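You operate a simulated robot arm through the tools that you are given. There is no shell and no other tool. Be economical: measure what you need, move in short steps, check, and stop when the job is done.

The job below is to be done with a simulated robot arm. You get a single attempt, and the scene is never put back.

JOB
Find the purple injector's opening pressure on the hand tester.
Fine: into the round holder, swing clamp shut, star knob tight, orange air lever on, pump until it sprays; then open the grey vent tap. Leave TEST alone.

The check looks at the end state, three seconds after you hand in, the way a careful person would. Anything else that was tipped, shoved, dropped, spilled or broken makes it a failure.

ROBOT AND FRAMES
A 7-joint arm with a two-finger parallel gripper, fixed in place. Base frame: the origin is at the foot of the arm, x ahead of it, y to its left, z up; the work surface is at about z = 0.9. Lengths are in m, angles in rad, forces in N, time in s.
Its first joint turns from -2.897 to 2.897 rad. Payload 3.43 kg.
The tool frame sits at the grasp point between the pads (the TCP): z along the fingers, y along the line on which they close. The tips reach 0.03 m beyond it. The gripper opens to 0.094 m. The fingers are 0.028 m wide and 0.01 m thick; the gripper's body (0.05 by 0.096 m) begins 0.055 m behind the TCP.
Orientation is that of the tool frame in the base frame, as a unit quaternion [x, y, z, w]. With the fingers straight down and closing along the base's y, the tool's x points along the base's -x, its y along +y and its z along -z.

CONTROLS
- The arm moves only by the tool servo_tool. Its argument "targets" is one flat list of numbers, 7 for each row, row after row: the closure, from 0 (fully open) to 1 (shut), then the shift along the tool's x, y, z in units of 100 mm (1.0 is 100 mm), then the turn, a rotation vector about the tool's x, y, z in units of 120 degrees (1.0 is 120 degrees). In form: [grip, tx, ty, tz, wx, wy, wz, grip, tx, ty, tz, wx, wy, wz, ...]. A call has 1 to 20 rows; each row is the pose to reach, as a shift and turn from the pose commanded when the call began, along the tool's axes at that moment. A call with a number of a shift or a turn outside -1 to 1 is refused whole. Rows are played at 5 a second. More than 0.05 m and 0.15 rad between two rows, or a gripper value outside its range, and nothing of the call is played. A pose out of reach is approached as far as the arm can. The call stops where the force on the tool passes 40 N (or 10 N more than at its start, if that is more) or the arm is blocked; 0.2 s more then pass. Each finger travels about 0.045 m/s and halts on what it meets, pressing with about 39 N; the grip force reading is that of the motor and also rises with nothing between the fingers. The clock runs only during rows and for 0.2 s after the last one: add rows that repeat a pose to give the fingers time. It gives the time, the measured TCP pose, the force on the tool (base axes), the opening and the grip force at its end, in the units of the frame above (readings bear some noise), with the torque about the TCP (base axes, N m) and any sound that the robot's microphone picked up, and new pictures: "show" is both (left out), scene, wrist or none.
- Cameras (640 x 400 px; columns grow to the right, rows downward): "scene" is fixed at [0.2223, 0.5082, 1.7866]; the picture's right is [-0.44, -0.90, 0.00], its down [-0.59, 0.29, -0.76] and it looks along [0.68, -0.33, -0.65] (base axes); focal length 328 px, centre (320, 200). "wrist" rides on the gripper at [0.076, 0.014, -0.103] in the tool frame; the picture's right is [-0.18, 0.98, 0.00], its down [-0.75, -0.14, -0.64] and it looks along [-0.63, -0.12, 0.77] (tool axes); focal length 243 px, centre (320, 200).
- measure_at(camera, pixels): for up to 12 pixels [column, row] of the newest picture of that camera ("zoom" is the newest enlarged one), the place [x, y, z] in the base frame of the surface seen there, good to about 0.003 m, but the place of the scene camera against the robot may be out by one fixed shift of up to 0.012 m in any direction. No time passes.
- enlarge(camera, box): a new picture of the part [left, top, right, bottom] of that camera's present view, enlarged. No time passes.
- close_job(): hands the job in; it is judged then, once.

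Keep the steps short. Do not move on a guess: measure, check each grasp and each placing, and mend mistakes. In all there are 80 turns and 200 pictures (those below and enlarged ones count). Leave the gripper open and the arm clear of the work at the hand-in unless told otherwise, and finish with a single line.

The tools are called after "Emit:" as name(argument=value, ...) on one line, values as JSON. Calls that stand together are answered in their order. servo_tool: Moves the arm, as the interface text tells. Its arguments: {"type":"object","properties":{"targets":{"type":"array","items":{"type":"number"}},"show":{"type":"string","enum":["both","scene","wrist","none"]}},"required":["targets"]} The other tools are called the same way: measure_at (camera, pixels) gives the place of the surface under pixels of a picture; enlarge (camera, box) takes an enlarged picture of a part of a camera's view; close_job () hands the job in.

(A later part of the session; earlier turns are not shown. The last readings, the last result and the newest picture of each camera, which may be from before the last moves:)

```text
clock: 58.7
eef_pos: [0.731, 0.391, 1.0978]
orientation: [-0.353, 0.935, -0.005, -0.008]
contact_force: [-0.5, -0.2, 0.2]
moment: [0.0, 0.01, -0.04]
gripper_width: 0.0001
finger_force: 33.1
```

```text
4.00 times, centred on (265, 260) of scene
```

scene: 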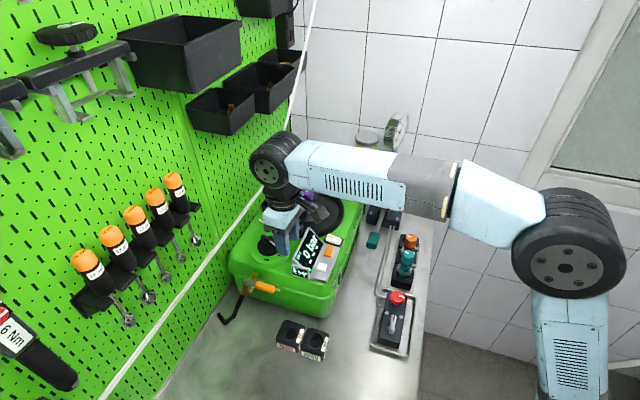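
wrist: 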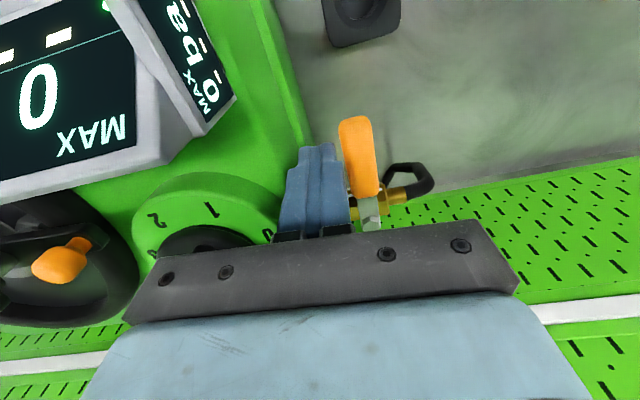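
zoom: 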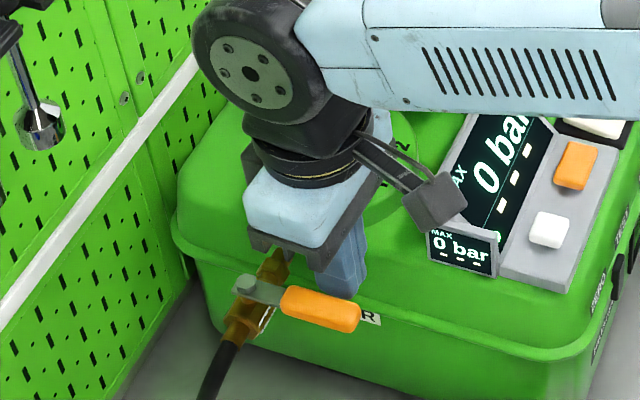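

Push the lever outward along its arc (first part).

Emit:
servo_tool(targets=[1, -0.02, 0.055, 0, 0, 0, 0, 1, 0.0, 0.11, 0, 0, 0, 0, 1, 0.024, 0.17, 0, 0, 0, 0, 1, 0.036, 0.23, 0, 0, 0, 0, 1, 0.044, 0.292, 0, 0, 0, 0, 1, 0.038, 0.36, 0, 0, 0, 0, 1, 0.03, 0.426, 0, 0, 0, 0, 1, 0.0, 0.495, 0, 0, 0, 0, 1, -0.027, 0.561, 0, 0, 0, 0], show="wrist")

Emit:
enlarge(camera="scene", box=[190, 210, 310, 330])

```text
clock: 60.7
eef_pos: [0.6985, 0.4351, 1.097]
orientation: [-0.352, 0.936, -0.005, -0.007]
contact_force: [0.0, -0.3, 0.0]
moment: [0.0, 0.03, 0.02]
gripper_width: 0.0
finger_force: 33.4
```

wrist: 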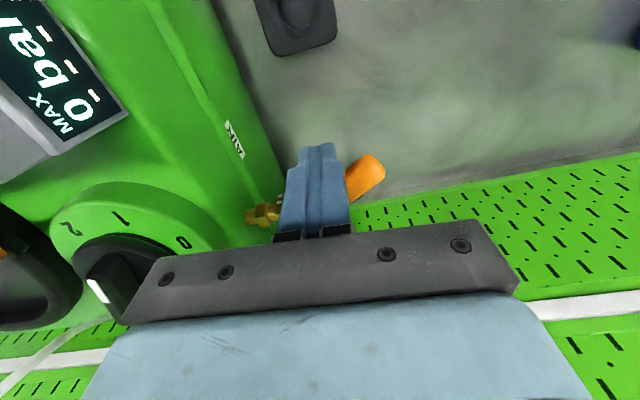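

```text
3.33 times, centred on (250, 270) of scene
```

zoom: 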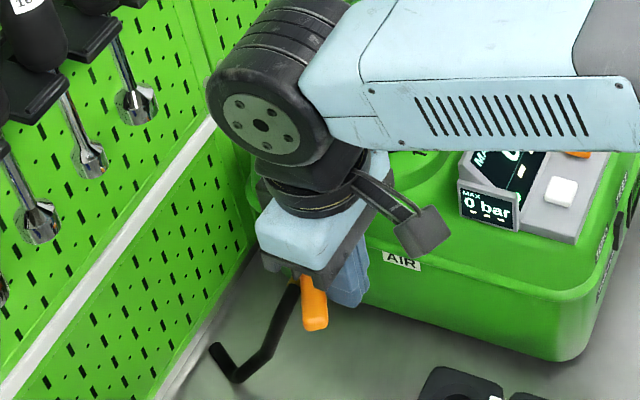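

Emit:
servo_tool(targets=[1, -0.05, 0.06, 0, 0, 0, 0, 1, -0.1, 0.119, 0, 0, 0, 0, 1, -0.15, 0.15, 0, 0, 0, 0, 1, -0.195, 0.18, 0, 0, 0, 0, 1, -0.24, 0.206, 0, 0, 0, 0], show="wrist")

Emit:
enlarge(camera="scene", box=[190, 210, 310, 330])

```text
clock: 61.9
eef_pos: [0.7015, 0.4667, 1.0957]
orientation: [-0.353, 0.936, -0.005, -0.007]
contact_force: [-0.4, -0.2, 0.3]
moment: [0.0, 0.02, 0.01]
gripper_width: 0.0001
finger_force: 33.1
```

wrist: 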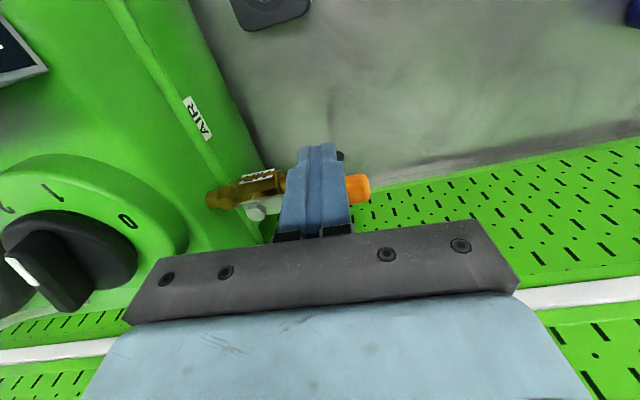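

```text
3.33 times, centred on (250, 270) of scene
```

zoom: 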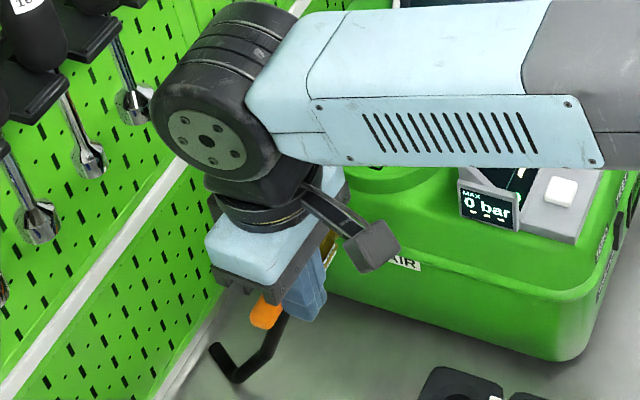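

Nearly in line with the pipe. Push to the stop in 2 mm steps.

Emit:
servo_tool(targets=[1, -0.02, 0.01, 0, 0, 0, 0, 1, -0.04, 0.02, 0, 0, 0, 0, 1, -0.06, 0.025, 0, 0, 0, 0, 1, -0.08, 0.03, 0, 0, 0, 0], show="wrist")

Emit:
enlarge(camera="wrist", box=[180, 90, 420, 240])

```text
clock: 62.7
eef_pos: [0.7031, 0.4679, 1.0961]
orientation: [-0.352, 0.936, -0.007, -0.011]
contact_force: [-12.2, -16.4, 3.3]
moment: [-0.19, 0.22, 0.02]
gripper_width: 0.0
finger_force: 32.5
stopped in row 4: the force on the tool passed its limit at 44 N (the readings are from after the stop); the commanded pose is now the measured one
```

wrist: 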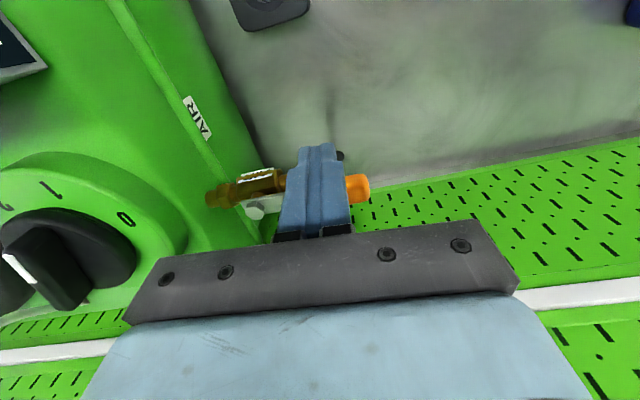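

```text
2.67 times, centred on (300, 165) of wrist
```

zoom: 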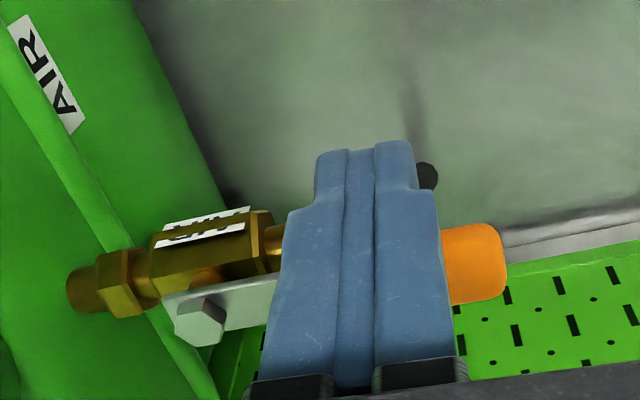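

The stop is reached (44 N), so the air lever is on, parallel to the pipe. Back away, rise and travel toward the pump handle.

Emit:
servo_tool(targets=[1, 0.1, 0, 0, 0, 0, 0, 1, 0.3, 0, 0, 0, 0, 0, 1, 0.35, 0, -0.35, 0, 0, 0, 1, 0.4, 0, -0.7, 0, 0, 0, 1, 0.5, -0.2, -1.0, 0, 0, 0, 0.7, 0.6, -0.5, -1.0, 0, 0, 0, 0.45, 0.7, -0.9, -1.0, 0, 0, 0], show="scene")

Emit:
enlarge(camera="scene", box=[190, 210, 310, 330])

Emit:
servo_tool(targets=[0.45, 0.2, -0.3, -0.1, 0, 0, 0.05, 0.45, 0.4, -0.6, -0.2, 0, 0, 0.1, 0.45, 0.6, -0.9, -0.2, 0, 0, 0.15, 0.45, 0.9, -1.0, -0.2, 0, 0, 0.2], show="none")

```text
clock: 64.3
eef_pos: [0.7122, 0.3586, 1.1965]
orientation: [-0.353, 0.935, -0.006, -0.01]
contact_force: [-0.7, 0.4, -0.1]
moment: [-0.06, 0.0, -0.07]
gripper_width: 0.0491
finger_force: 0.1
```

scene: 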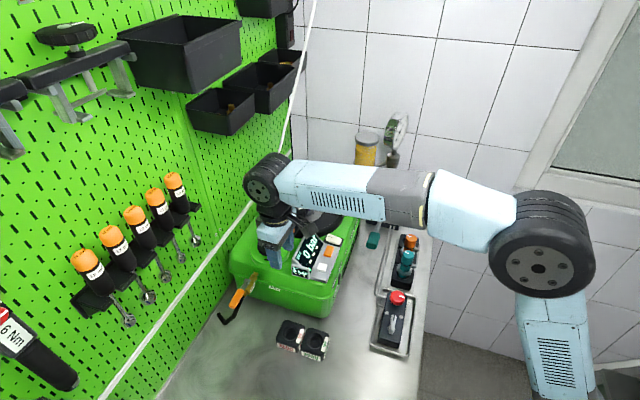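

```text
3.33 times, centred on (250, 270) of scene
```

zoom: 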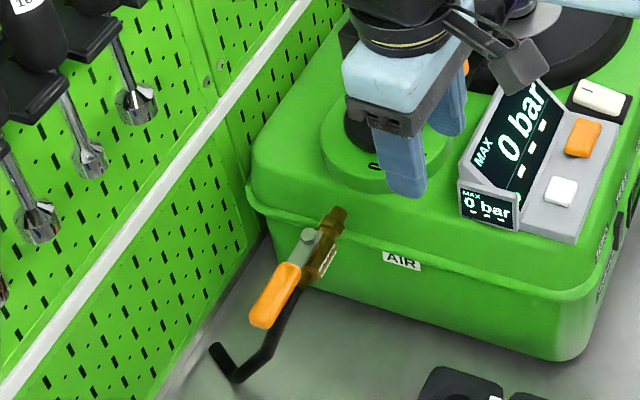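

```text
clock: 65.3
eef_pos: [0.7107, 0.225, 1.2202]
orientation: [-0.148, 0.989, -0.008, -0.009]
contact_force: [0.6, 1.2, 0.3]
moment: [-0.06, 0.04, 0.01]
gripper_width: 0.0516
finger_force: 0.1
```

Air lever is clearly on, in line with the pipe. Continue to the pump handle while turning.

Emit:
servo_tool(targets=[0.3, 0.01, -0.15, 0, 0, 0, 0.065, 0.3, 0.02, -0.3, 0, 0, 0, 0.13, 0.3, 0.04, -0.45, 0, 0, 0, 0.195, 0.3, 0.05, -0.6, 0, 0, 0, 0.26, 0.3, 0.06, -0.75, 0, 0, 0, 0.325, 0.3, 0.08, -0.9, 0, 0, 0, 0.39, 0.3, 0.09, -1.0, 0, 0, 0, 0.455, 0.3, 0.09, -1.0, 0, 0, 0, 0.52, 0.3, 0.09, -1.0, 0, 0, 0, 0.55, 0.3, 0.09, -1.0, 0, 0, 0, 0.55], show="both")

Emit:
enlarge(camera="wrist", box=[200, 20, 460, 240])

Emit:
enlarge(camera="scene", box=[340, 160, 440, 260])

```text
clock: 67.5
eef_pos: [0.7329, 0.125, 1.2223]
orientation: [0.413, 0.91, -0.012, -0.001]
contact_force: [0.3, -0.4, -0.1]
moment: [0.01, 0.03, 0.01]
gripper_width: 0.0658
finger_force: 0.0
```

scene: 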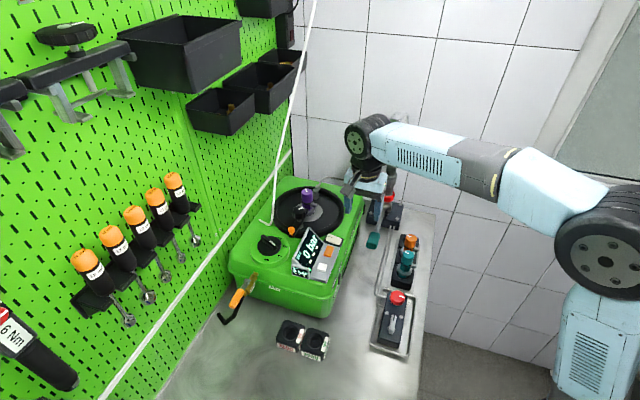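
wrist: 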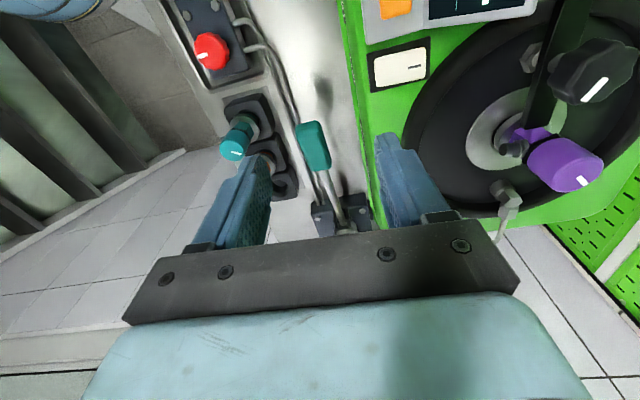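

```text
1.82 times, centred on (330, 130) of wrist
```

zoom: 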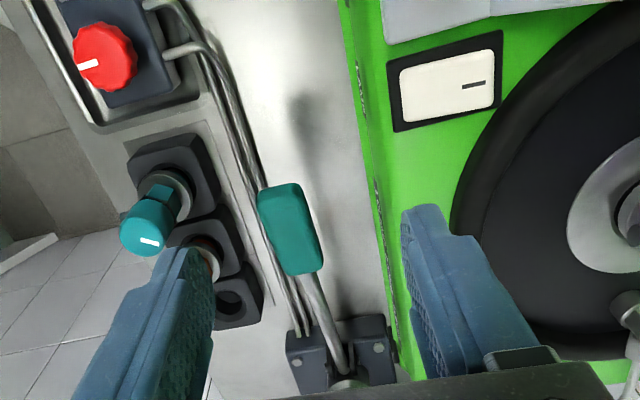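

```text
4.00 times, centred on (390, 210) of scene
5 turns are left
```

zoom: 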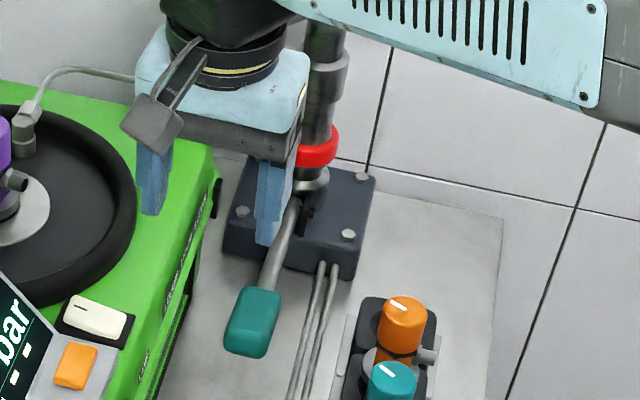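

Only 5 turns remain, so I batch now. Grip the teal pump handle (centre ≈ (0.750, 0.060, 1.045)), make strokes while listening for sound, and meanwhile measure the grey vent tap with the scene camera.

Emit:
measure_at(camera="scene", pixels=[[394, 315], [393, 319], [392, 324], [391, 329], [391, 333], [387, 329], [398, 297], [380, 330], [404, 330], [392, 350], [405, 317], [391, 312]])

Emit:
servo_tool(targets=[0.1, -0.3, -0.15, 0.2, 0, 0, 0, 0.1, -0.602, -0.3, 0.4, 0, 0, 0, 0.1, -0.602, -0.3, 0.8, 0, 0, 0, 0.1, -0.602, -0.3, 1.0, 0, 0, 0, 0.1, -0.602, -0.3, 1.0, 0, 0, 0], show="none")

Emit:
servo_tool(targets=[0.1, 0, 0, 0.4, 0, 0, 0, 0.1, 0, 0, 0.82, 0, 0, 0, 0.1, 0, 0, 0.82, 0, 0, 0, 0.9, 0, 0, 0.82, 0, 0, 0, 0.9, 0, 0, 0.82, 0, 0, 0, 0.9, 0, 0, 0.82, 0, 0, 0, 0.9, 0, 0, 0.82, 0, 0, 0, 0.9, 0, 0, 0.82, 0, 0, 0], show="wrist")

Emit:
servo_tool(targets=[0.9, 0, 0, 0.1, 0, 0, 0, 0.9, 0, 0, 0.2, 0, 0, 0, 0.9, 0, 0, 0.3, 0, 0, 0, 0.9, 0, 0, 0.4, 0, 0, 0, 0.9, 0, 0, 0.5, 0, 0, 0], show="scene")

Emit:
servo_tool(targets=[0.9, 0, 0, -0.12, 0, 0, 0, 0.9, 0, 0, -0.24, 0, 0, 0, 0.9, 0, 0, -0.36, 0, 0, 0, 0.9, 0, 0, -0.48, 0, 0, 0], show="none")

Emit:
servo_tool(targets=[0.9, 0, 0, 0.12, 0, 0, 0, 0.9, 0, 0, 0.24, 0, 0, 0, 0.9, 0, 0, 0.36, 0, 0, 0, 0.9, 0, 0, 0.48, 0, 0, 0], show="none")

Emit:
servo_tool(targets=[0.9, 0, 0, -0.12, 0, 0, 0, 0.9, 0, 0, -0.24, 0, 0, 0, 0.9, 0, 0, -0.36, 0, 0, 0, 0.9, 0, 0, -0.48, 0, 0, 0], show="both")

Emit:
enlarge(camera="scene", box=[285, 170, 445, 290])

Emit:
enlarge(camera="scene", box=[365, 285, 425, 355])

```text
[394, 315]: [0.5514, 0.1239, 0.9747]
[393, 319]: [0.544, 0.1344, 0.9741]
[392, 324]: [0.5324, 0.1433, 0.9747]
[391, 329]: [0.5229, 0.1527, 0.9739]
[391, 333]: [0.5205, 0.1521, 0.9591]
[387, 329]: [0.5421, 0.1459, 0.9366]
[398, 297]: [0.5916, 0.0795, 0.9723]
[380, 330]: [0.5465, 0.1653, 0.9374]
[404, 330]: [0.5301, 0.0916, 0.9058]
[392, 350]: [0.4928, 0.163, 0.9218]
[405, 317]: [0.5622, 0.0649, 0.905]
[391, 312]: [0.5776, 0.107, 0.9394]
```

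```text
clock: 68.7
eef_pos: [0.7469, 0.0587, 1.1218]
orientation: [0.413, 0.911, -0.011, -0.002]
contact_force: [-0.1, 0.3, 0.3]
moment: [-0.01, -0.03, -0.02]
gripper_width: 0.0848
finger_force: 0.1
```

```text
clock: 70.2
eef_pos: [0.7506, 0.0616, 1.0415]
orientation: [0.411, 0.912, -0.008, 0.0]
contact_force: [34.2, 14.2, -16.7]
moment: [0.0, 0.01, 0.57]
gripper_width: 0.0399
finger_force: 26.9
stopped in row 7: the force on the tool passed its limit at 44 N (the readings are from after the stop); the commanded pose is now the measured one
```

wrist: 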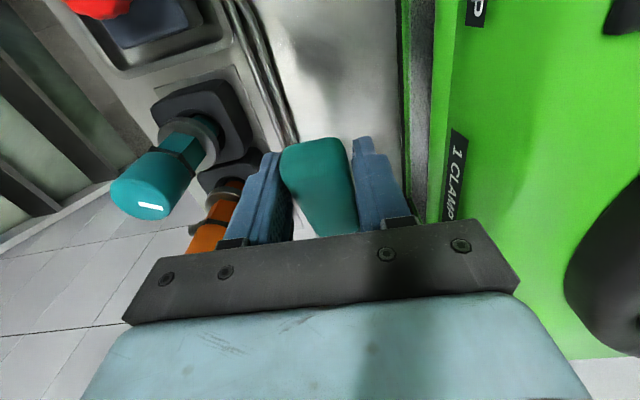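

```text
clock: 70.9
eef_pos: [0.7485, 0.0646, 1.0194]
orientation: [0.407, 0.913, -0.007, -0.002]
contact_force: [3.6, 10.4, -1.3]
moment: [0.09, 0.79, 0.97]
gripper_width: 0.0393
finger_force: 45.3
stopped in row 3: the force on the tool passed its limit at 56 N (the readings are from after the stop); the commanded pose is now the measured one
```

scene: 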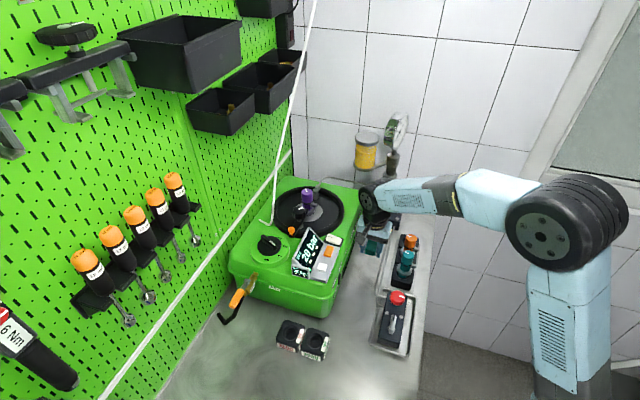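

```text
clock: 71.5
eef_pos: [0.7521, 0.0614, 1.0404]
orientation: [0.409, 0.912, -0.007, 0.003]
contact_force: [23.7, -2.3, -15.9]
moment: [0.22, -0.36, 1.21]
gripper_width: 0.0395
finger_force: 45.3
stopped in row 3: the force on the tool passed its limit at 44 N (the readings are from after the stop); the commanded pose is now the measured one
```

```text
clock: 72.3
eef_pos: [0.7478, 0.0666, 1.0113]
orientation: [0.405, 0.914, -0.005, -0.001]
contact_force: [-11.3, 7.1, 3.5]
moment: [-0.01, 0.09, 0.94]
gripper_width: 0.0393
finger_force: 44.6
stopped in row 3: the force on the tool passed its limit at 43 N (the readings are from after the stop); the commanded pose is now the measured one
```

```text
clock: 73.1
eef_pos: [0.7531, 0.0604, 1.041]
orientation: [0.409, 0.912, -0.007, 0.001]
contact_force: [18.7, -6.5, -21.5]
moment: [0.19, -0.15, 1.04]
gripper_width: 0.0397
finger_force: 44.9
stopped in row 3: the force on the tool passed its limit at 53 N (the readings are from after the stop); the commanded pose is now the measured one
```

scene: 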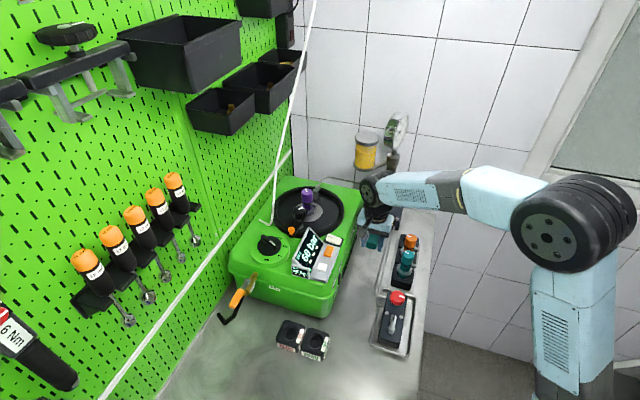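
wrist: 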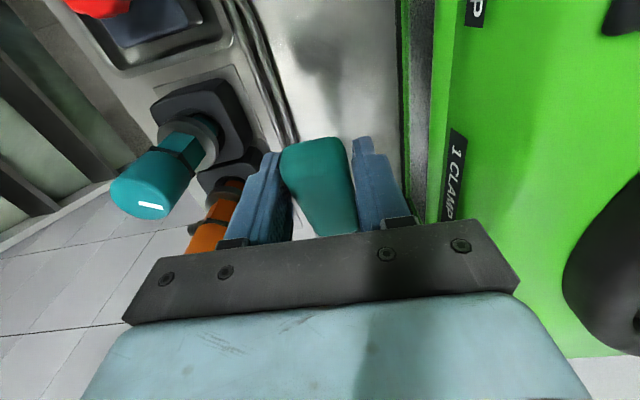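

```text
3.33 times, centred on (365, 230) of scene
```

zoom: 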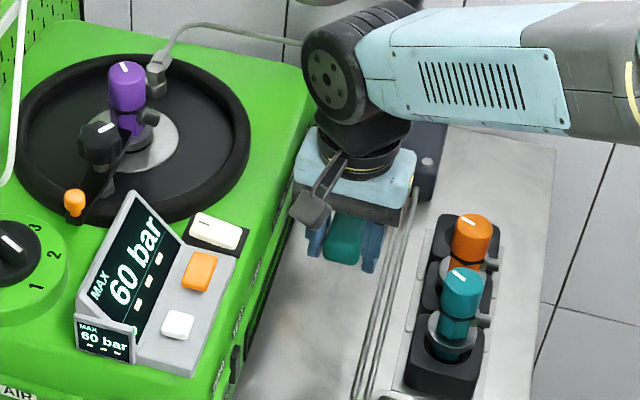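

```text
5.71 times, centred on (395, 320) of scene
4 turns are left
```

zoom: 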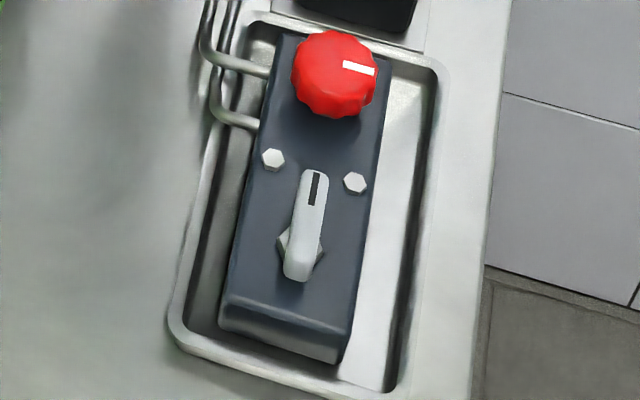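

Pumping works: MAX reads 60 bar after two short strokes. The handle follows an arc, moving about 8 mm outward per 30 mm down, so I'll follow that arc for fuller strokes. Then release and hover over the vent tap for a look.

Emit:
servo_tool(targets=[0.9, 0.033, 0, 0.1, 0, 0, 0, 0.9, 0.06, 0, 0.2, 0, 0, 0, 0.9, 0.081, 0, 0.3, 0, 0, 0, 0.9, 0.097, 0, 0.4, 0, 0, 0, 0.9, 0.107, 0, 0.5, 0, 0, 0], show="none")

Emit:
servo_tool(targets=[0.9, -0.015, 0, -0.1, 0, 0, 0, 0.9, -0.035, 0, -0.2, 0, 0, 0, 0.9, -0.06, 0, -0.3, 0, 0, 0, 0.9, -0.085, 0, -0.4, 0, 0, 0, 0.9, -0.11, 0, -0.5, 0, 0, 0], show="none")

Emit:
servo_tool(targets=[0.9, 0.033, 0, 0.1, 0, 0, 0, 0.9, 0.06, 0, 0.2, 0, 0, 0, 0.9, 0.081, 0, 0.3, 0, 0, 0, 0.9, 0.097, 0, 0.4, 0, 0, 0, 0.9, 0.107, 0, 0.5, 0, 0, 0], show="none")

Emit:
servo_tool(targets=[0.9, -0.015, 0, -0.1, 0, 0, 0, 0.9, -0.035, 0, -0.2, 0, 0, 0, 0.9, -0.06, 0, -0.3, 0, 0, 0, 0.9, -0.085, 0, -0.4, 0, 0, 0, 0.9, -0.11, 0, -0.5, 0, 0, 0], show="none")

Emit:
servo_tool(targets=[0.9, 0.033, 0, 0.1, 0, 0, 0, 0.9, 0.06, 0, 0.2, 0, 0, 0, 0.9, 0.081, 0, 0.3, 0, 0, 0, 0.9, 0.097, 0, 0.4, 0, 0, 0, 0.9, 0.107, 0, 0.5, 0, 0, 0], show="none")

Emit:
servo_tool(targets=[0.9, -0.015, 0, -0.1, 0, 0, 0, 0.9, -0.035, 0, -0.2, 0, 0, 0, 0.9, -0.06, 0, -0.3, 0, 0, 0, 0.9, -0.085, 0, -0.4, 0, 0, 0, 0.9, -0.11, 0, -0.5, 0, 0, 0], show="none")

Emit:
servo_tool(targets=[0.9, 0.033, 0, 0.1, 0, 0, 0, 0.9, 0.06, 0, 0.2, 0, 0, 0, 0.9, 0.081, 0, 0.3, 0, 0, 0, 0.9, 0.097, 0, 0.4, 0, 0, 0, 0.9, 0.107, 0, 0.5, 0, 0, 0], show="none")

Emit:
servo_tool(targets=[0.9, -0.015, 0, -0.1, 0, 0, 0, 0.9, -0.035, 0, -0.2, 0, 0, 0, 0.9, -0.06, 0, -0.3, 0, 0, 0, 0.9, -0.085, 0, -0.4, 0, 0, 0, 0.9, -0.11, 0, -0.5, 0, 0, 0], show="none")

Emit:
servo_tool(targets=[0.9, 0.033, 0, 0.1, 0, 0, 0, 0.9, 0.06, 0, 0.2, 0, 0, 0, 0.9, 0.081, 0, 0.3, 0, 0, 0, 0.9, 0.097, 0, 0.4, 0, 0, 0, 0.9, 0.107, 0, 0.5, 0, 0, 0], show="none")

Emit:
servo_tool(targets=[0.9, -0.015, 0, -0.1, 0, 0, 0, 0.9, -0.035, 0, -0.2, 0, 0, 0, 0.9, -0.06, 0, -0.3, 0, 0, 0, 0.9, -0.085, 0, -0.4, 0, 0, 0, 0.9, -0.11, 0, -0.5, 0, 0, 0], show="none")

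Emit:
servo_tool(targets=[0.9, 0.033, 0, 0.1, 0, 0, 0, 0.9, 0.06, 0, 0.2, 0, 0, 0, 0.9, 0.081, 0, 0.3, 0, 0, 0, 0.9, 0.097, 0, 0.4, 0, 0, 0, 0.9, 0.107, 0, 0.5, 0, 0, 0], show="none")

Emit:
servo_tool(targets=[0.9, -0.015, 0, -0.1, 0, 0, 0, 0.9, -0.035, 0, -0.2, 0, 0, 0, 0.9, -0.06, 0, -0.3, 0, 0, 0, 0.9, -0.085, 0, -0.4, 0, 0, 0, 0.9, -0.11, 0, -0.5, 0, 0, 0], show="none")

Emit:
enlarge(camera="scene", box=[285, 170, 445, 290])

Emit:
servo_tool(targets=[0.9, 0.033, 0, 0.1, 0, 0, 0, 0.9, 0.06, 0, 0.2, 0, 0, 0, 0.9, 0.081, 0, 0.3, 0, 0, 0, 0.9, 0.097, 0, 0.4, 0, 0, 0, 0.9, 0.107, 0, 0.5, 0, 0, 0], show="none")

Emit:
servo_tool(targets=[0.9, -0.015, 0, -0.1, 0, 0, 0, 0.9, -0.035, 0, -0.2, 0, 0, 0, 0.9, -0.06, 0, -0.3, 0, 0, 0, 0.9, -0.085, 0, -0.4, 0, 0, 0, 0.9, -0.11, 0, -0.5, 0, 0, 0], show="none")

Emit:
servo_tool(targets=[0.9, 0.033, 0, 0.1, 0, 0, 0, 0.9, 0.06, 0, 0.2, 0, 0, 0, 0.9, 0.081, 0, 0.3, 0, 0, 0, 0.9, 0.097, 0, 0.4, 0, 0, 0, 0.9, 0.107, 0, 0.5, 0, 0, 0], show="none")

Emit:
servo_tool(targets=[0.9, -0.015, 0, -0.1, 0, 0, 0, 0.9, -0.035, 0, -0.2, 0, 0, 0, 0.9, -0.06, 0, -0.3, 0, 0, 0, 0.9, -0.085, 0, -0.4, 0, 0, 0, 0.9, -0.11, 0, -0.5, 0, 0, 0], show="wrist")

Emit:
enlarge(camera="scene", box=[285, 170, 445, 290])

```text
clock: 74.3
eef_pos: [0.7429, 0.0693, 0.9932]
orientation: [0.409, 0.912, -0.007, 0.002]
contact_force: [12.4, 4.0, 5.9]
moment: [-0.47, -1.21, 0.81]
gripper_width: 0.0396
finger_force: 44.6
```

```text
clock: 75.5
eef_pos: [0.751, 0.062, 1.0416]
orientation: [0.409, 0.912, -0.008, 0.002]
contact_force: [8.8, 8.4, -27.1]
moment: [-0.25, -1.09, 0.75]
gripper_width: 0.0394
finger_force: 44.3
```

```text
clock: 76.7
eef_pos: [0.7437, 0.0707, 0.9933]
orientation: [0.41, 0.912, -0.006, 0.002]
contact_force: [4.1, 9.9, 7.2]
moment: [-0.46, -1.24, 0.93]
gripper_width: 0.0396
finger_force: 45.7
```

```text
clock: 77.9
eef_pos: [0.7505, 0.0619, 1.0395]
orientation: [0.409, 0.913, -0.008, 0.0]
contact_force: [1.2, 12.4, -29.0]
moment: [-0.25, -1.09, 0.87]
gripper_width: 0.0395
finger_force: 45.2
```

```text
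clock: 79.1
eef_pos: [0.745, 0.0704, 0.9936]
orientation: [0.409, 0.913, -0.007, 0.002]
contact_force: [3.7, 10.3, 7.8]
moment: [-0.51, -1.33, 0.86]
gripper_width: 0.0394
finger_force: 45.0
```

```text
clock: 80.3
eef_pos: [0.751, 0.0614, 1.0395]
orientation: [0.41, 0.912, -0.009, 0.0]
contact_force: [3.6, 16.7, -36.2]
moment: [-0.26, -0.95, 0.99]
gripper_width: 0.0397
finger_force: 45.0
```

```text
clock: 81.5
eef_pos: [0.7441, 0.07, 0.9917]
orientation: [0.409, 0.912, -0.007, 0.002]
contact_force: [9.3, 12.4, 7.4]
moment: [-0.47, -1.3, 0.81]
gripper_width: 0.0395
finger_force: 45.1
```

```text
clock: 82.8
eef_pos: [0.7525, 0.0618, 1.0396]
orientation: [0.41, 0.912, -0.008, -0.001]
contact_force: [11.8, 4.4, -18.7]
moment: [0.11, -0.78, 0.83]
gripper_width: 0.0391
finger_force: 44.4
stopped in row 5: the force on the tool passed its limit at 42 N (the readings are from after the stop); the commanded pose is now the measured one
```

```text
clock: 84.0
eef_pos: [0.7429, 0.0704, 0.9906]
orientation: [0.409, 0.913, -0.009, 0.0]
contact_force: [18.8, 17.6, 6.7]
moment: [-0.43, -1.27, 0.84]
gripper_width: 0.0395
finger_force: 44.9
```

```text
clock: 85.2
eef_pos: [0.7514, 0.0619, 1.0386]
orientation: [0.409, 0.913, -0.01, -0.002]
contact_force: [16.4, 21.0, -28.8]
moment: [-0.11, -0.82, 0.85]
gripper_width: 0.0396
finger_force: 45.4
```

```text
clock: 86.4
eef_pos: [0.7435, 0.07, 0.9913]
orientation: [0.409, 0.912, -0.008, -0.001]
contact_force: [17.8, 23.3, 6.4]
moment: [-0.46, -1.29, 0.82]
gripper_width: 0.0395
finger_force: 44.9
```

```text
clock: 87.7
eef_pos: [0.7524, 0.0615, 1.0379]
orientation: [0.408, 0.913, -0.009, -0.001]
contact_force: [11.9, 7.3, -18.2]
moment: [0.14, -0.62, 0.83]
gripper_width: 0.0397
finger_force: 44.9
stopped in row 5: the force on the tool passed its limit at 43 N (the readings are from after the stop); the commanded pose is now the measured one
```

```text
3.33 times, centred on (365, 230) of scene
```

zoom: 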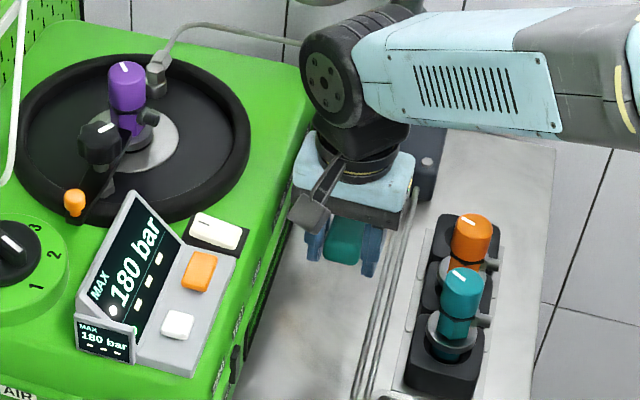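

```text
clock: 88.9
eef_pos: [0.7431, 0.0702, 0.9877]
orientation: [0.408, 0.913, -0.009, -0.001]
contact_force: [27.3, 25.3, 5.7]
moment: [-0.45, -1.32, 0.8]
gripper_width: 0.0395
finger_force: 44.9
```

```text
clock: 90.1
eef_pos: [0.7518, 0.0613, 1.0374]
orientation: [0.409, 0.913, -0.011, -0.002]
contact_force: [15.8, 33.7, -26.5]
moment: [-0.11, -0.84, 1.05]
gripper_width: 0.0398
finger_force: 45.0
```

```text
clock: 91.3
eef_pos: [0.7443, 0.0697, 0.9893]
orientation: [0.409, 0.913, -0.009, -0.001]
contact_force: [28.0, 34.9, 7.3]
moment: [-0.51, -1.31, 0.95]
gripper_width: 0.0397
finger_force: 44.7
```

```text
clock: 92.5
eef_pos: [0.7516, 0.0622, 1.0352]
orientation: [0.409, 0.913, -0.011, -0.004]
contact_force: [21.5, 34.9, -26.6]
moment: [-0.16, -0.76, 0.93]
gripper_width: 0.0397
finger_force: 45.2
```

wrist: 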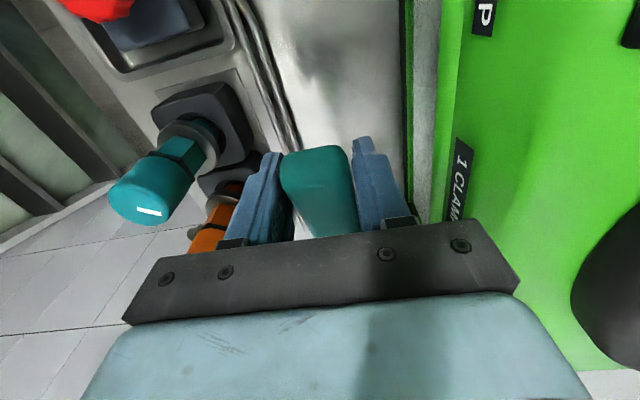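

```text
3.33 times, centred on (365, 230) of scene
3 turns are left
```

zoom: 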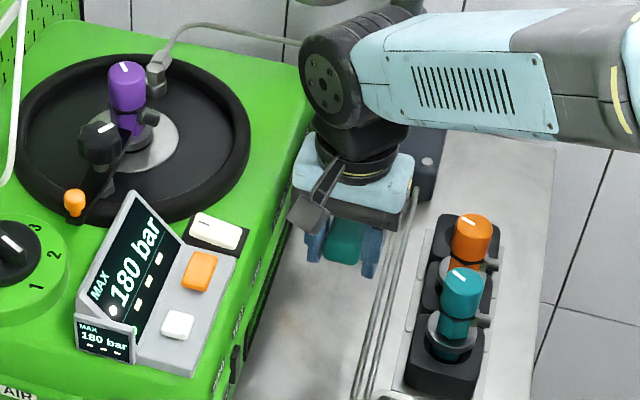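

The display holds at MAX 180 bar over further strokes, so the injector is spraying: opening pressure 180 bar. Now release the handle, go to the grey tap, grip its lever (≈(0.545, 0.1205), z 0.97) and turn it a quarter turn about its hub (≈(0.529, 0.1405)).

Emit:
servo_tool(targets=[0.5, 0, 0, 0, 0, 0, 0, 0.1, 0, 0, 0, 0, 0, 0, 0.1, 0, 0, 0, 0, 0, 0, 0.1, 0, 0, 0, 0, 0, 0, 0.1, 0, 0, -0.3, 0, 0, 0, 0.1, 0, 0, -0.7, 0, 0, 0, 0.1, 0, 0, -1.0, 0, 0, 0], show="none")

Emit:
servo_tool(targets=[0.3, 0.3, -0.19, 0, 0, 0, 0, 0.3, 0.6, -0.38, 0, 0, 0, 0, 0.3, 0.91, -0.57, 0, 0, 0, 0], show="none")

Emit:
servo_tool(targets=[0.3, 0.3, -0.19, 0, 0, 0, 0, 0.3, 0.6, -0.38, 0.1, 0, 0, 0, 0.3, 0.915, -0.565, 0.2, 0, 0, 0, 0.3, 0.915, -0.565, 0.55, 0, 0, 0, 0.3, 0.915, -0.565, 0.88, 0, 0, 0, 0.3, 0.915, -0.565, 0.88, 0, 0, 0], show="wrist")

Emit:
servo_tool(targets=[0.3, 0, 0.01, 0.3, 0, 0, 0, 0.3, 0, 0.01, 0.63, 0, 0, 0, 0.3, 0, 0.01, 0.63, 0, 0, 0, 1, 0, 0.01, 0.63, 0, 0, 0, 1, 0, 0.01, 0.63, 0, 0, 0, 1, 0, 0.01, 0.63, 0, 0, 0, 1, 0, 0.01, 0.63, 0, 0, 0, 1, 0, 0.01, 0.63, 0, 0, 0], show="wrist")

Emit:
enlarge(camera="scene", box=[355, 270, 435, 350])

Emit:
servo_tool(targets=[1, 0.0027, 0.0371, 0, 0, 0, -0.0683, 1, 0.0106, 0.0734, 0, 0, 0, -0.1367, 1, 0.0236, 0.1082, 0, 0, 0, -0.205, 1, 0.0414, 0.1408, 0, 0, 0, -0.2733, 1, 0.0638, 0.1706, 0, 0, 0, -0.3417, 1, 0.0901, 0.1968, 0, 0, 0, -0.41, 1, 0.1199, 0.219, 0, 0, 0, -0.4783, 1, 0.1526, 0.2368, 0, 0, 0, -0.5467, 1, 0.1875, 0.2497, 0, 0, 0, -0.615, 1, 0.2238, 0.2575, 0, 0, 0, -0.6833, 1, 0.2609, 0.26, 0, 0, 0, -0.7517, 1, 0.278, 0.259, 0, 0, 0, -0.783], show="both")

Emit:
enlarge(camera="scene", box=[355, 270, 435, 350])

Emit:
enlarge(camera="wrist", box=[200, 80, 440, 240])

Emit:
enlarge(camera="scene", box=[275, 170, 435, 290])

```text
clock: 94.1
eef_pos: [0.7516, 0.0603, 1.1395]
orientation: [0.41, 0.912, -0.01, -0.002]
contact_force: [0.9, 0.2, -0.1]
moment: [0.04, 0.01, -0.03]
gripper_width: 0.0846
finger_force: 0.1
```

```text
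clock: 94.9
eef_pos: [0.6497, 0.0909, 1.1406]
orientation: [0.41, 0.912, -0.009, -0.001]
contact_force: [0.0, 0.1, 0.4]
moment: [-0.01, 0.0, 0.01]
gripper_width: 0.0661
finger_force: 0.1
```

```text
clock: 96.3
eef_pos: [0.5432, 0.121, 1.0529]
orientation: [0.409, 0.912, -0.009, 0.0]
contact_force: [0.0, -0.6, 0.1]
moment: [0.01, 0.0, 0.01]
gripper_width: 0.0658
finger_force: 0.1
```

wrist: 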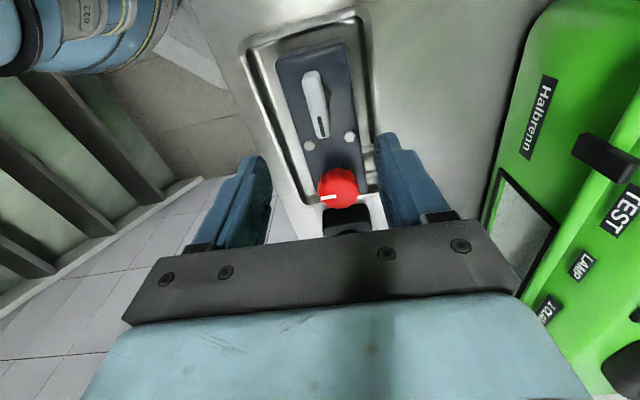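

```text
clock: 98.1
eef_pos: [0.5432, 0.1208, 0.9894]
orientation: [0.408, 0.913, -0.01, -0.001]
contact_force: [-9.8, -9.3, -1.9]
moment: [0.07, -0.13, 0.99]
gripper_width: 0.0141
finger_force: 44.8
```

wrist: 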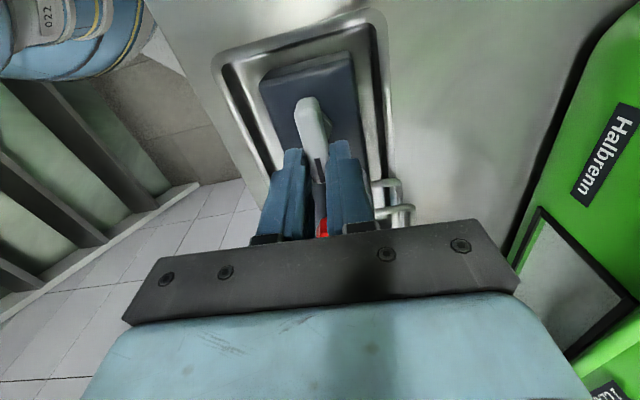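

```text
5.00 times, centred on (395, 310) of scene
```

zoom: 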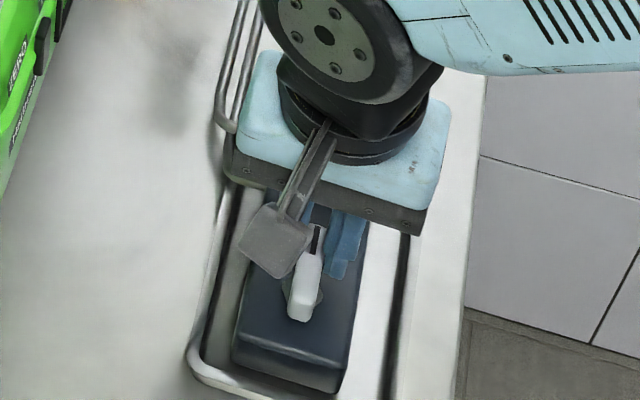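

```text
clock: 98.7
eef_pos: [0.545, 0.1238, 0.9906]
orientation: [0.316, 0.949, -0.012, -0.003]
contact_force: [-13.7, -5.7, 6.9]
moment: [0.2, 0.0, 0.12]
gripper_width: 0.013
finger_force: 45.2
stopped in row 2: the force on the tool passed its limit at 42 N (the readings are from after the stop); the commanded pose is now the measured one
```

scene: 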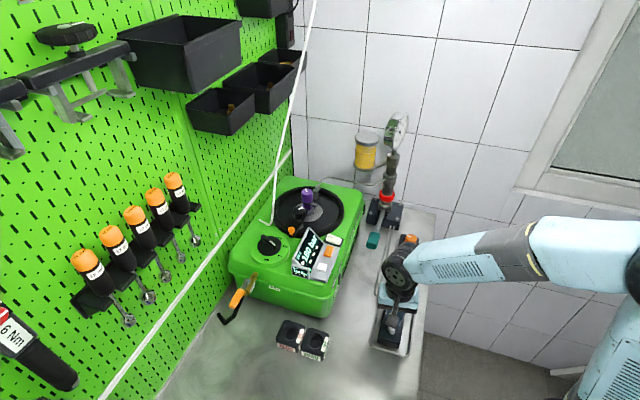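
wrist: 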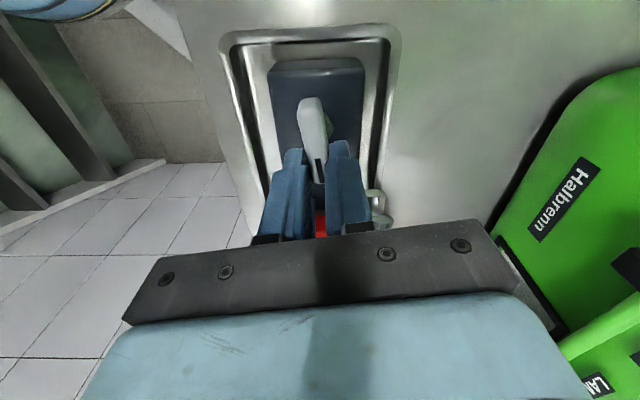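

```text
5.00 times, centred on (395, 310) of scene
```

zoom: 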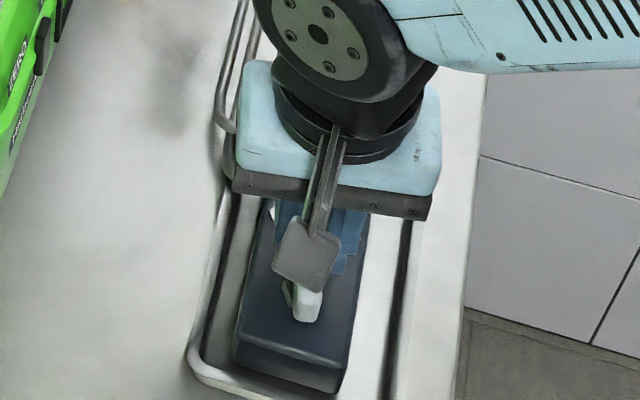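

```text
2.50 times, centred on (320, 160) of wrist
```

zoom: 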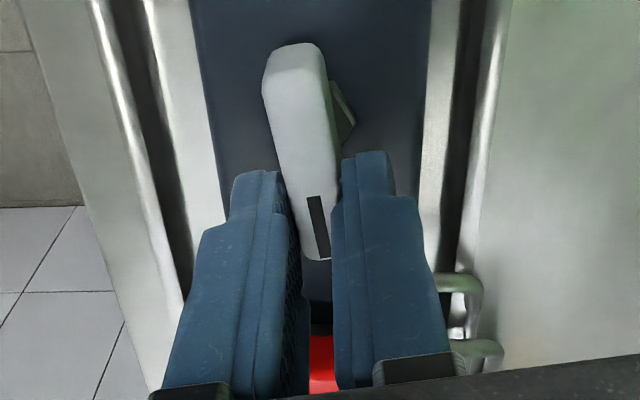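

```text
3.33 times, centred on (355, 230) of scene
2 turns are left
```

zoom: 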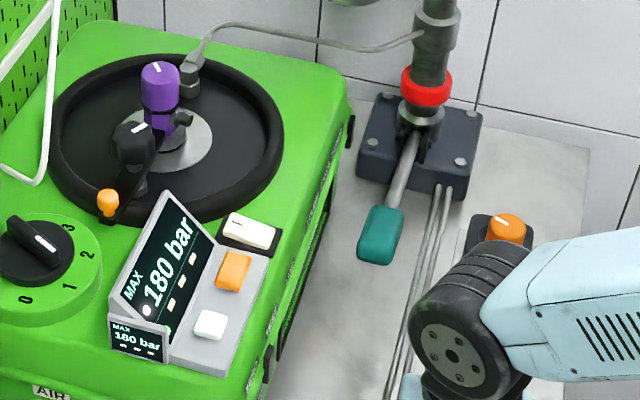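

The lever is gripped, but counter-clockwise it is blocked: 42 N with no movement. So it opens clockwise. I'll release, rise, place closed fingers on its other side and push it clockwise around the hub to its stop, then back off and check.

Emit:
servo_tool(targets=[0.5, 0, 0, 0, 0, 0, 0, 0.3, 0, 0, 0, 0, 0, 0, 0.3, 0, 0, 0, 0, 0, 0, 0.3, 0, 0, -0.25, 0, 0, 0, 0.3, 0, 0, -0.5, 0, 0, 0.05, 1, 0, 0.1, -0.5, 0, 0, 0.0958, 1, -0.073, 0.209, -0.5, 0, 0, 0.0958, 1, -0.073, 0.209, -0.5, 0, 0, 0.0958, 1, -0.073, 0.209, -0.5, 0, 0, 0.0958, 1, -0.073, 0.209, -0.5, 0, 0, 0.0958, 1, -0.073, 0.209, -0.2, 0, 0, 0.0958, 1, -0.073, 0.209, 0.03, 0, 0, 0.0958, 1, -0.073, 0.209, 0.03, 0, 0, 0.0958], show="wrist")

Emit:
servo_tool(targets=[1, 0, -0.04, 0, 0, 0, 0, 1, 0, -0.08, 0, 0, 0, 0, 1, -0.046, -0.111, 0, 0, 0, 0, 1, -0.066, -0.138, 0, 0, 0, 0, 1, -0.085, -0.165, 0, 0, 0, 0, 1, -0.098, -0.202, 0, 0, 0, 0, 1, -0.106, -0.239, 0, 0, 0, 0, 1, -0.105, -0.281, 0, 0, 0, 0, 1, -0.1, -0.323, 0, 0, 0, 0, 1, -0.08, -0.365, 0, 0, 0, 0, 1, -0.059, -0.406, 0, 0, 0, 0, 1, -0.025, -0.44, 0, 0, 0, 0, 1, 0.012, -0.473, 0, 0, 0, 0, 1, 0.029, -0.498, 0, 0, 0, 0, 1, 0.055, -0.525, 0, 0, 0, 0], show="wrist")

Emit:
servo_tool(targets=[1, -0.1, 0, 0, 0, 0, 0, 1, -0.1, 0, -0.35, 0, 0, 0, 0.6, -0.1, 0, -0.7, 0, 0, 0, 0.3, -0.1, 0, -1.0, 0, 0, 0, 0.3, -0.1, 0, -1.0, 0, 0, 0], show="wrist")

Emit:
servo_tool(targets=[0.1, -0.3, -0.3, -0.2, 0, 0, 0, 0.1, -0.5, -0.5, -0.5, 0, 0, 0, 0.1, -0.6, -0.6, -0.9, 0, 0, 0], show="both")

Emit:
enlarge(camera="scene", box=[355, 270, 435, 350])

Emit:
enlarge(camera="scene", box=[275, 170, 435, 290])

Emit:
enlarge(camera="wrist", box=[220, 20, 440, 240])

```text
clock: 101.5
eef_pos: [0.5655, 0.1351, 0.9858]
orientation: [0.41, 0.912, -0.01, -0.002]
contact_force: [0.4, 0.0, -0.1]
moment: [0.0, -0.03, 0.04]
gripper_width: 0.0
finger_force: 33.1
```

wrist: 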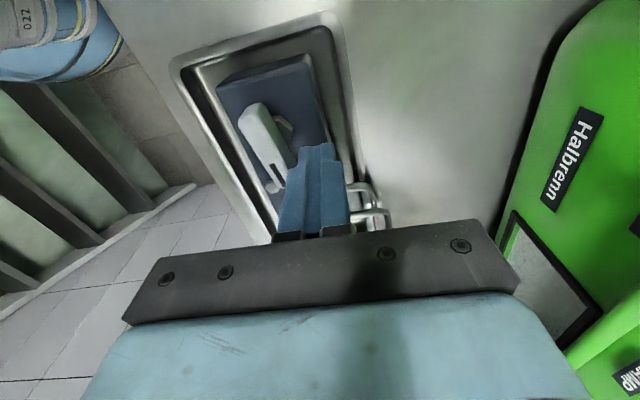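

```text
clock: 102.4
eef_pos: [0.5606, 0.1281, 0.9876]
orientation: [0.408, 0.913, -0.008, -0.003]
contact_force: [4.7, 14.7, -8.9]
moment: [0.53, -0.15, 0.03]
gripper_width: 0.0
finger_force: 32.9
stopped in row 4: the force on the tool passed its limit at 46 N (the readings are from after the stop); the commanded pose is now the measured one
```

wrist: 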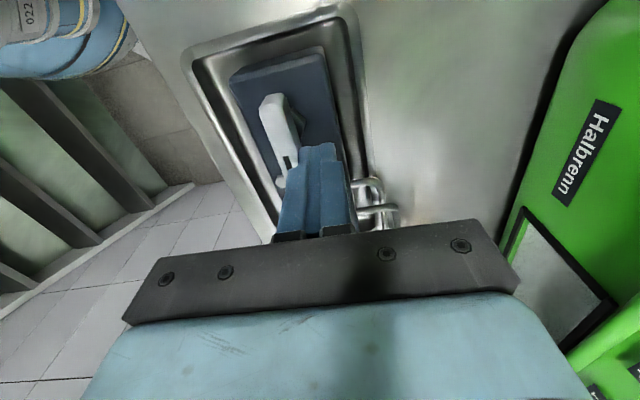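

```text
clock: 103.6
eef_pos: [0.5665, 0.1198, 1.0868]
orientation: [0.408, 0.913, -0.008, -0.002]
contact_force: [-0.2, -0.3, -0.2]
moment: [-0.01, 0.0, 0.01]
gripper_width: 0.066
finger_force: 0.0
```

wrist: 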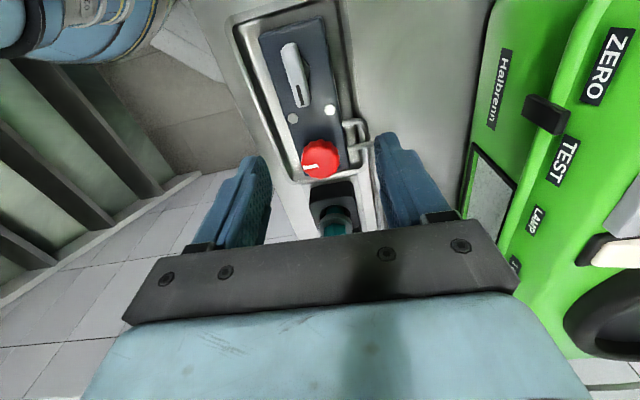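

```text
clock: 104.4
eef_pos: [0.5644, 0.0364, 1.1786]
orientation: [0.408, 0.913, -0.009, -0.002]
contact_force: [0.1, 0.2, 0.7]
moment: [-0.03, 0.02, 0.01]
gripper_width: 0.0844
finger_force: 0.0
```

scene: 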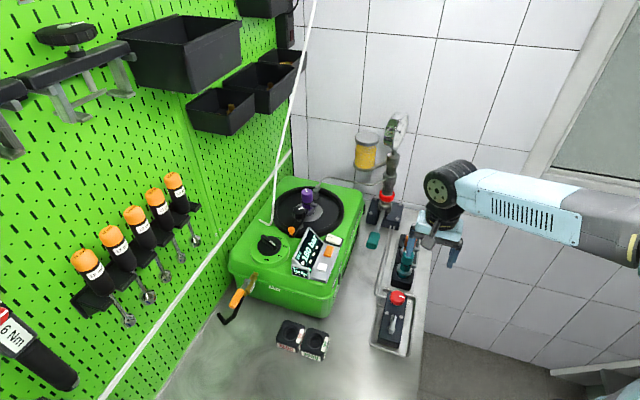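
wrist: 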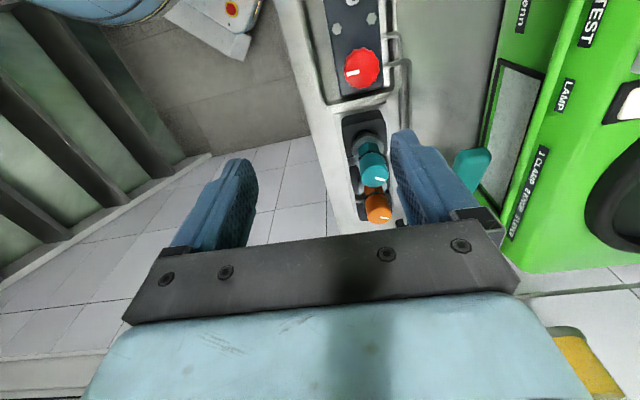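

```text
5.00 times, centred on (395, 310) of scene
```

zoom: 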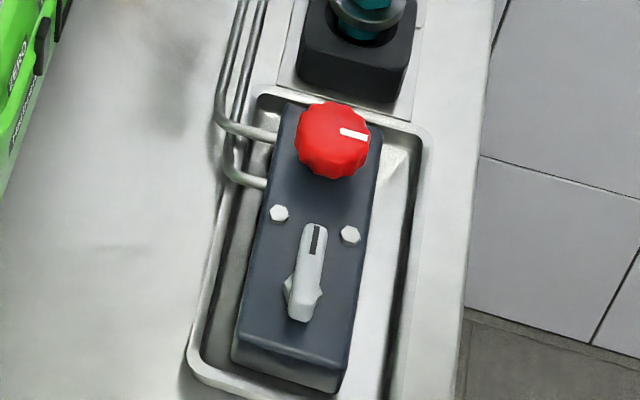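

```text
3.33 times, centred on (355, 230) of scene
```

zoom: 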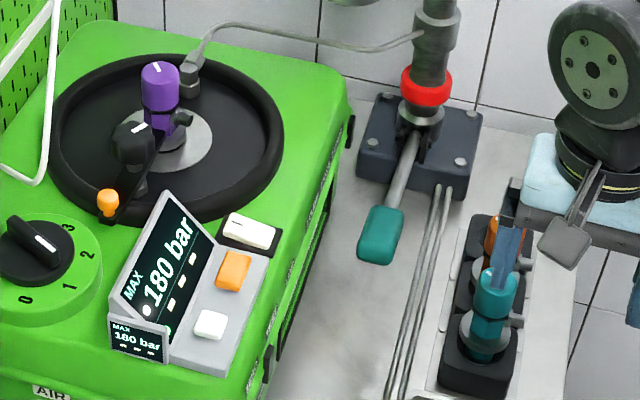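

```text
1.82 times, centred on (330, 130) of wrist
1 turns are left
```

zoom: 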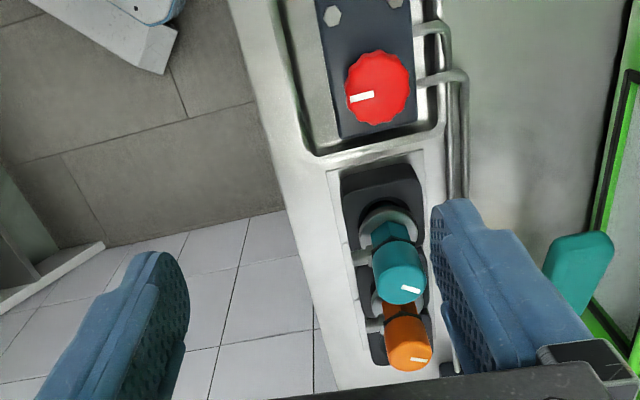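

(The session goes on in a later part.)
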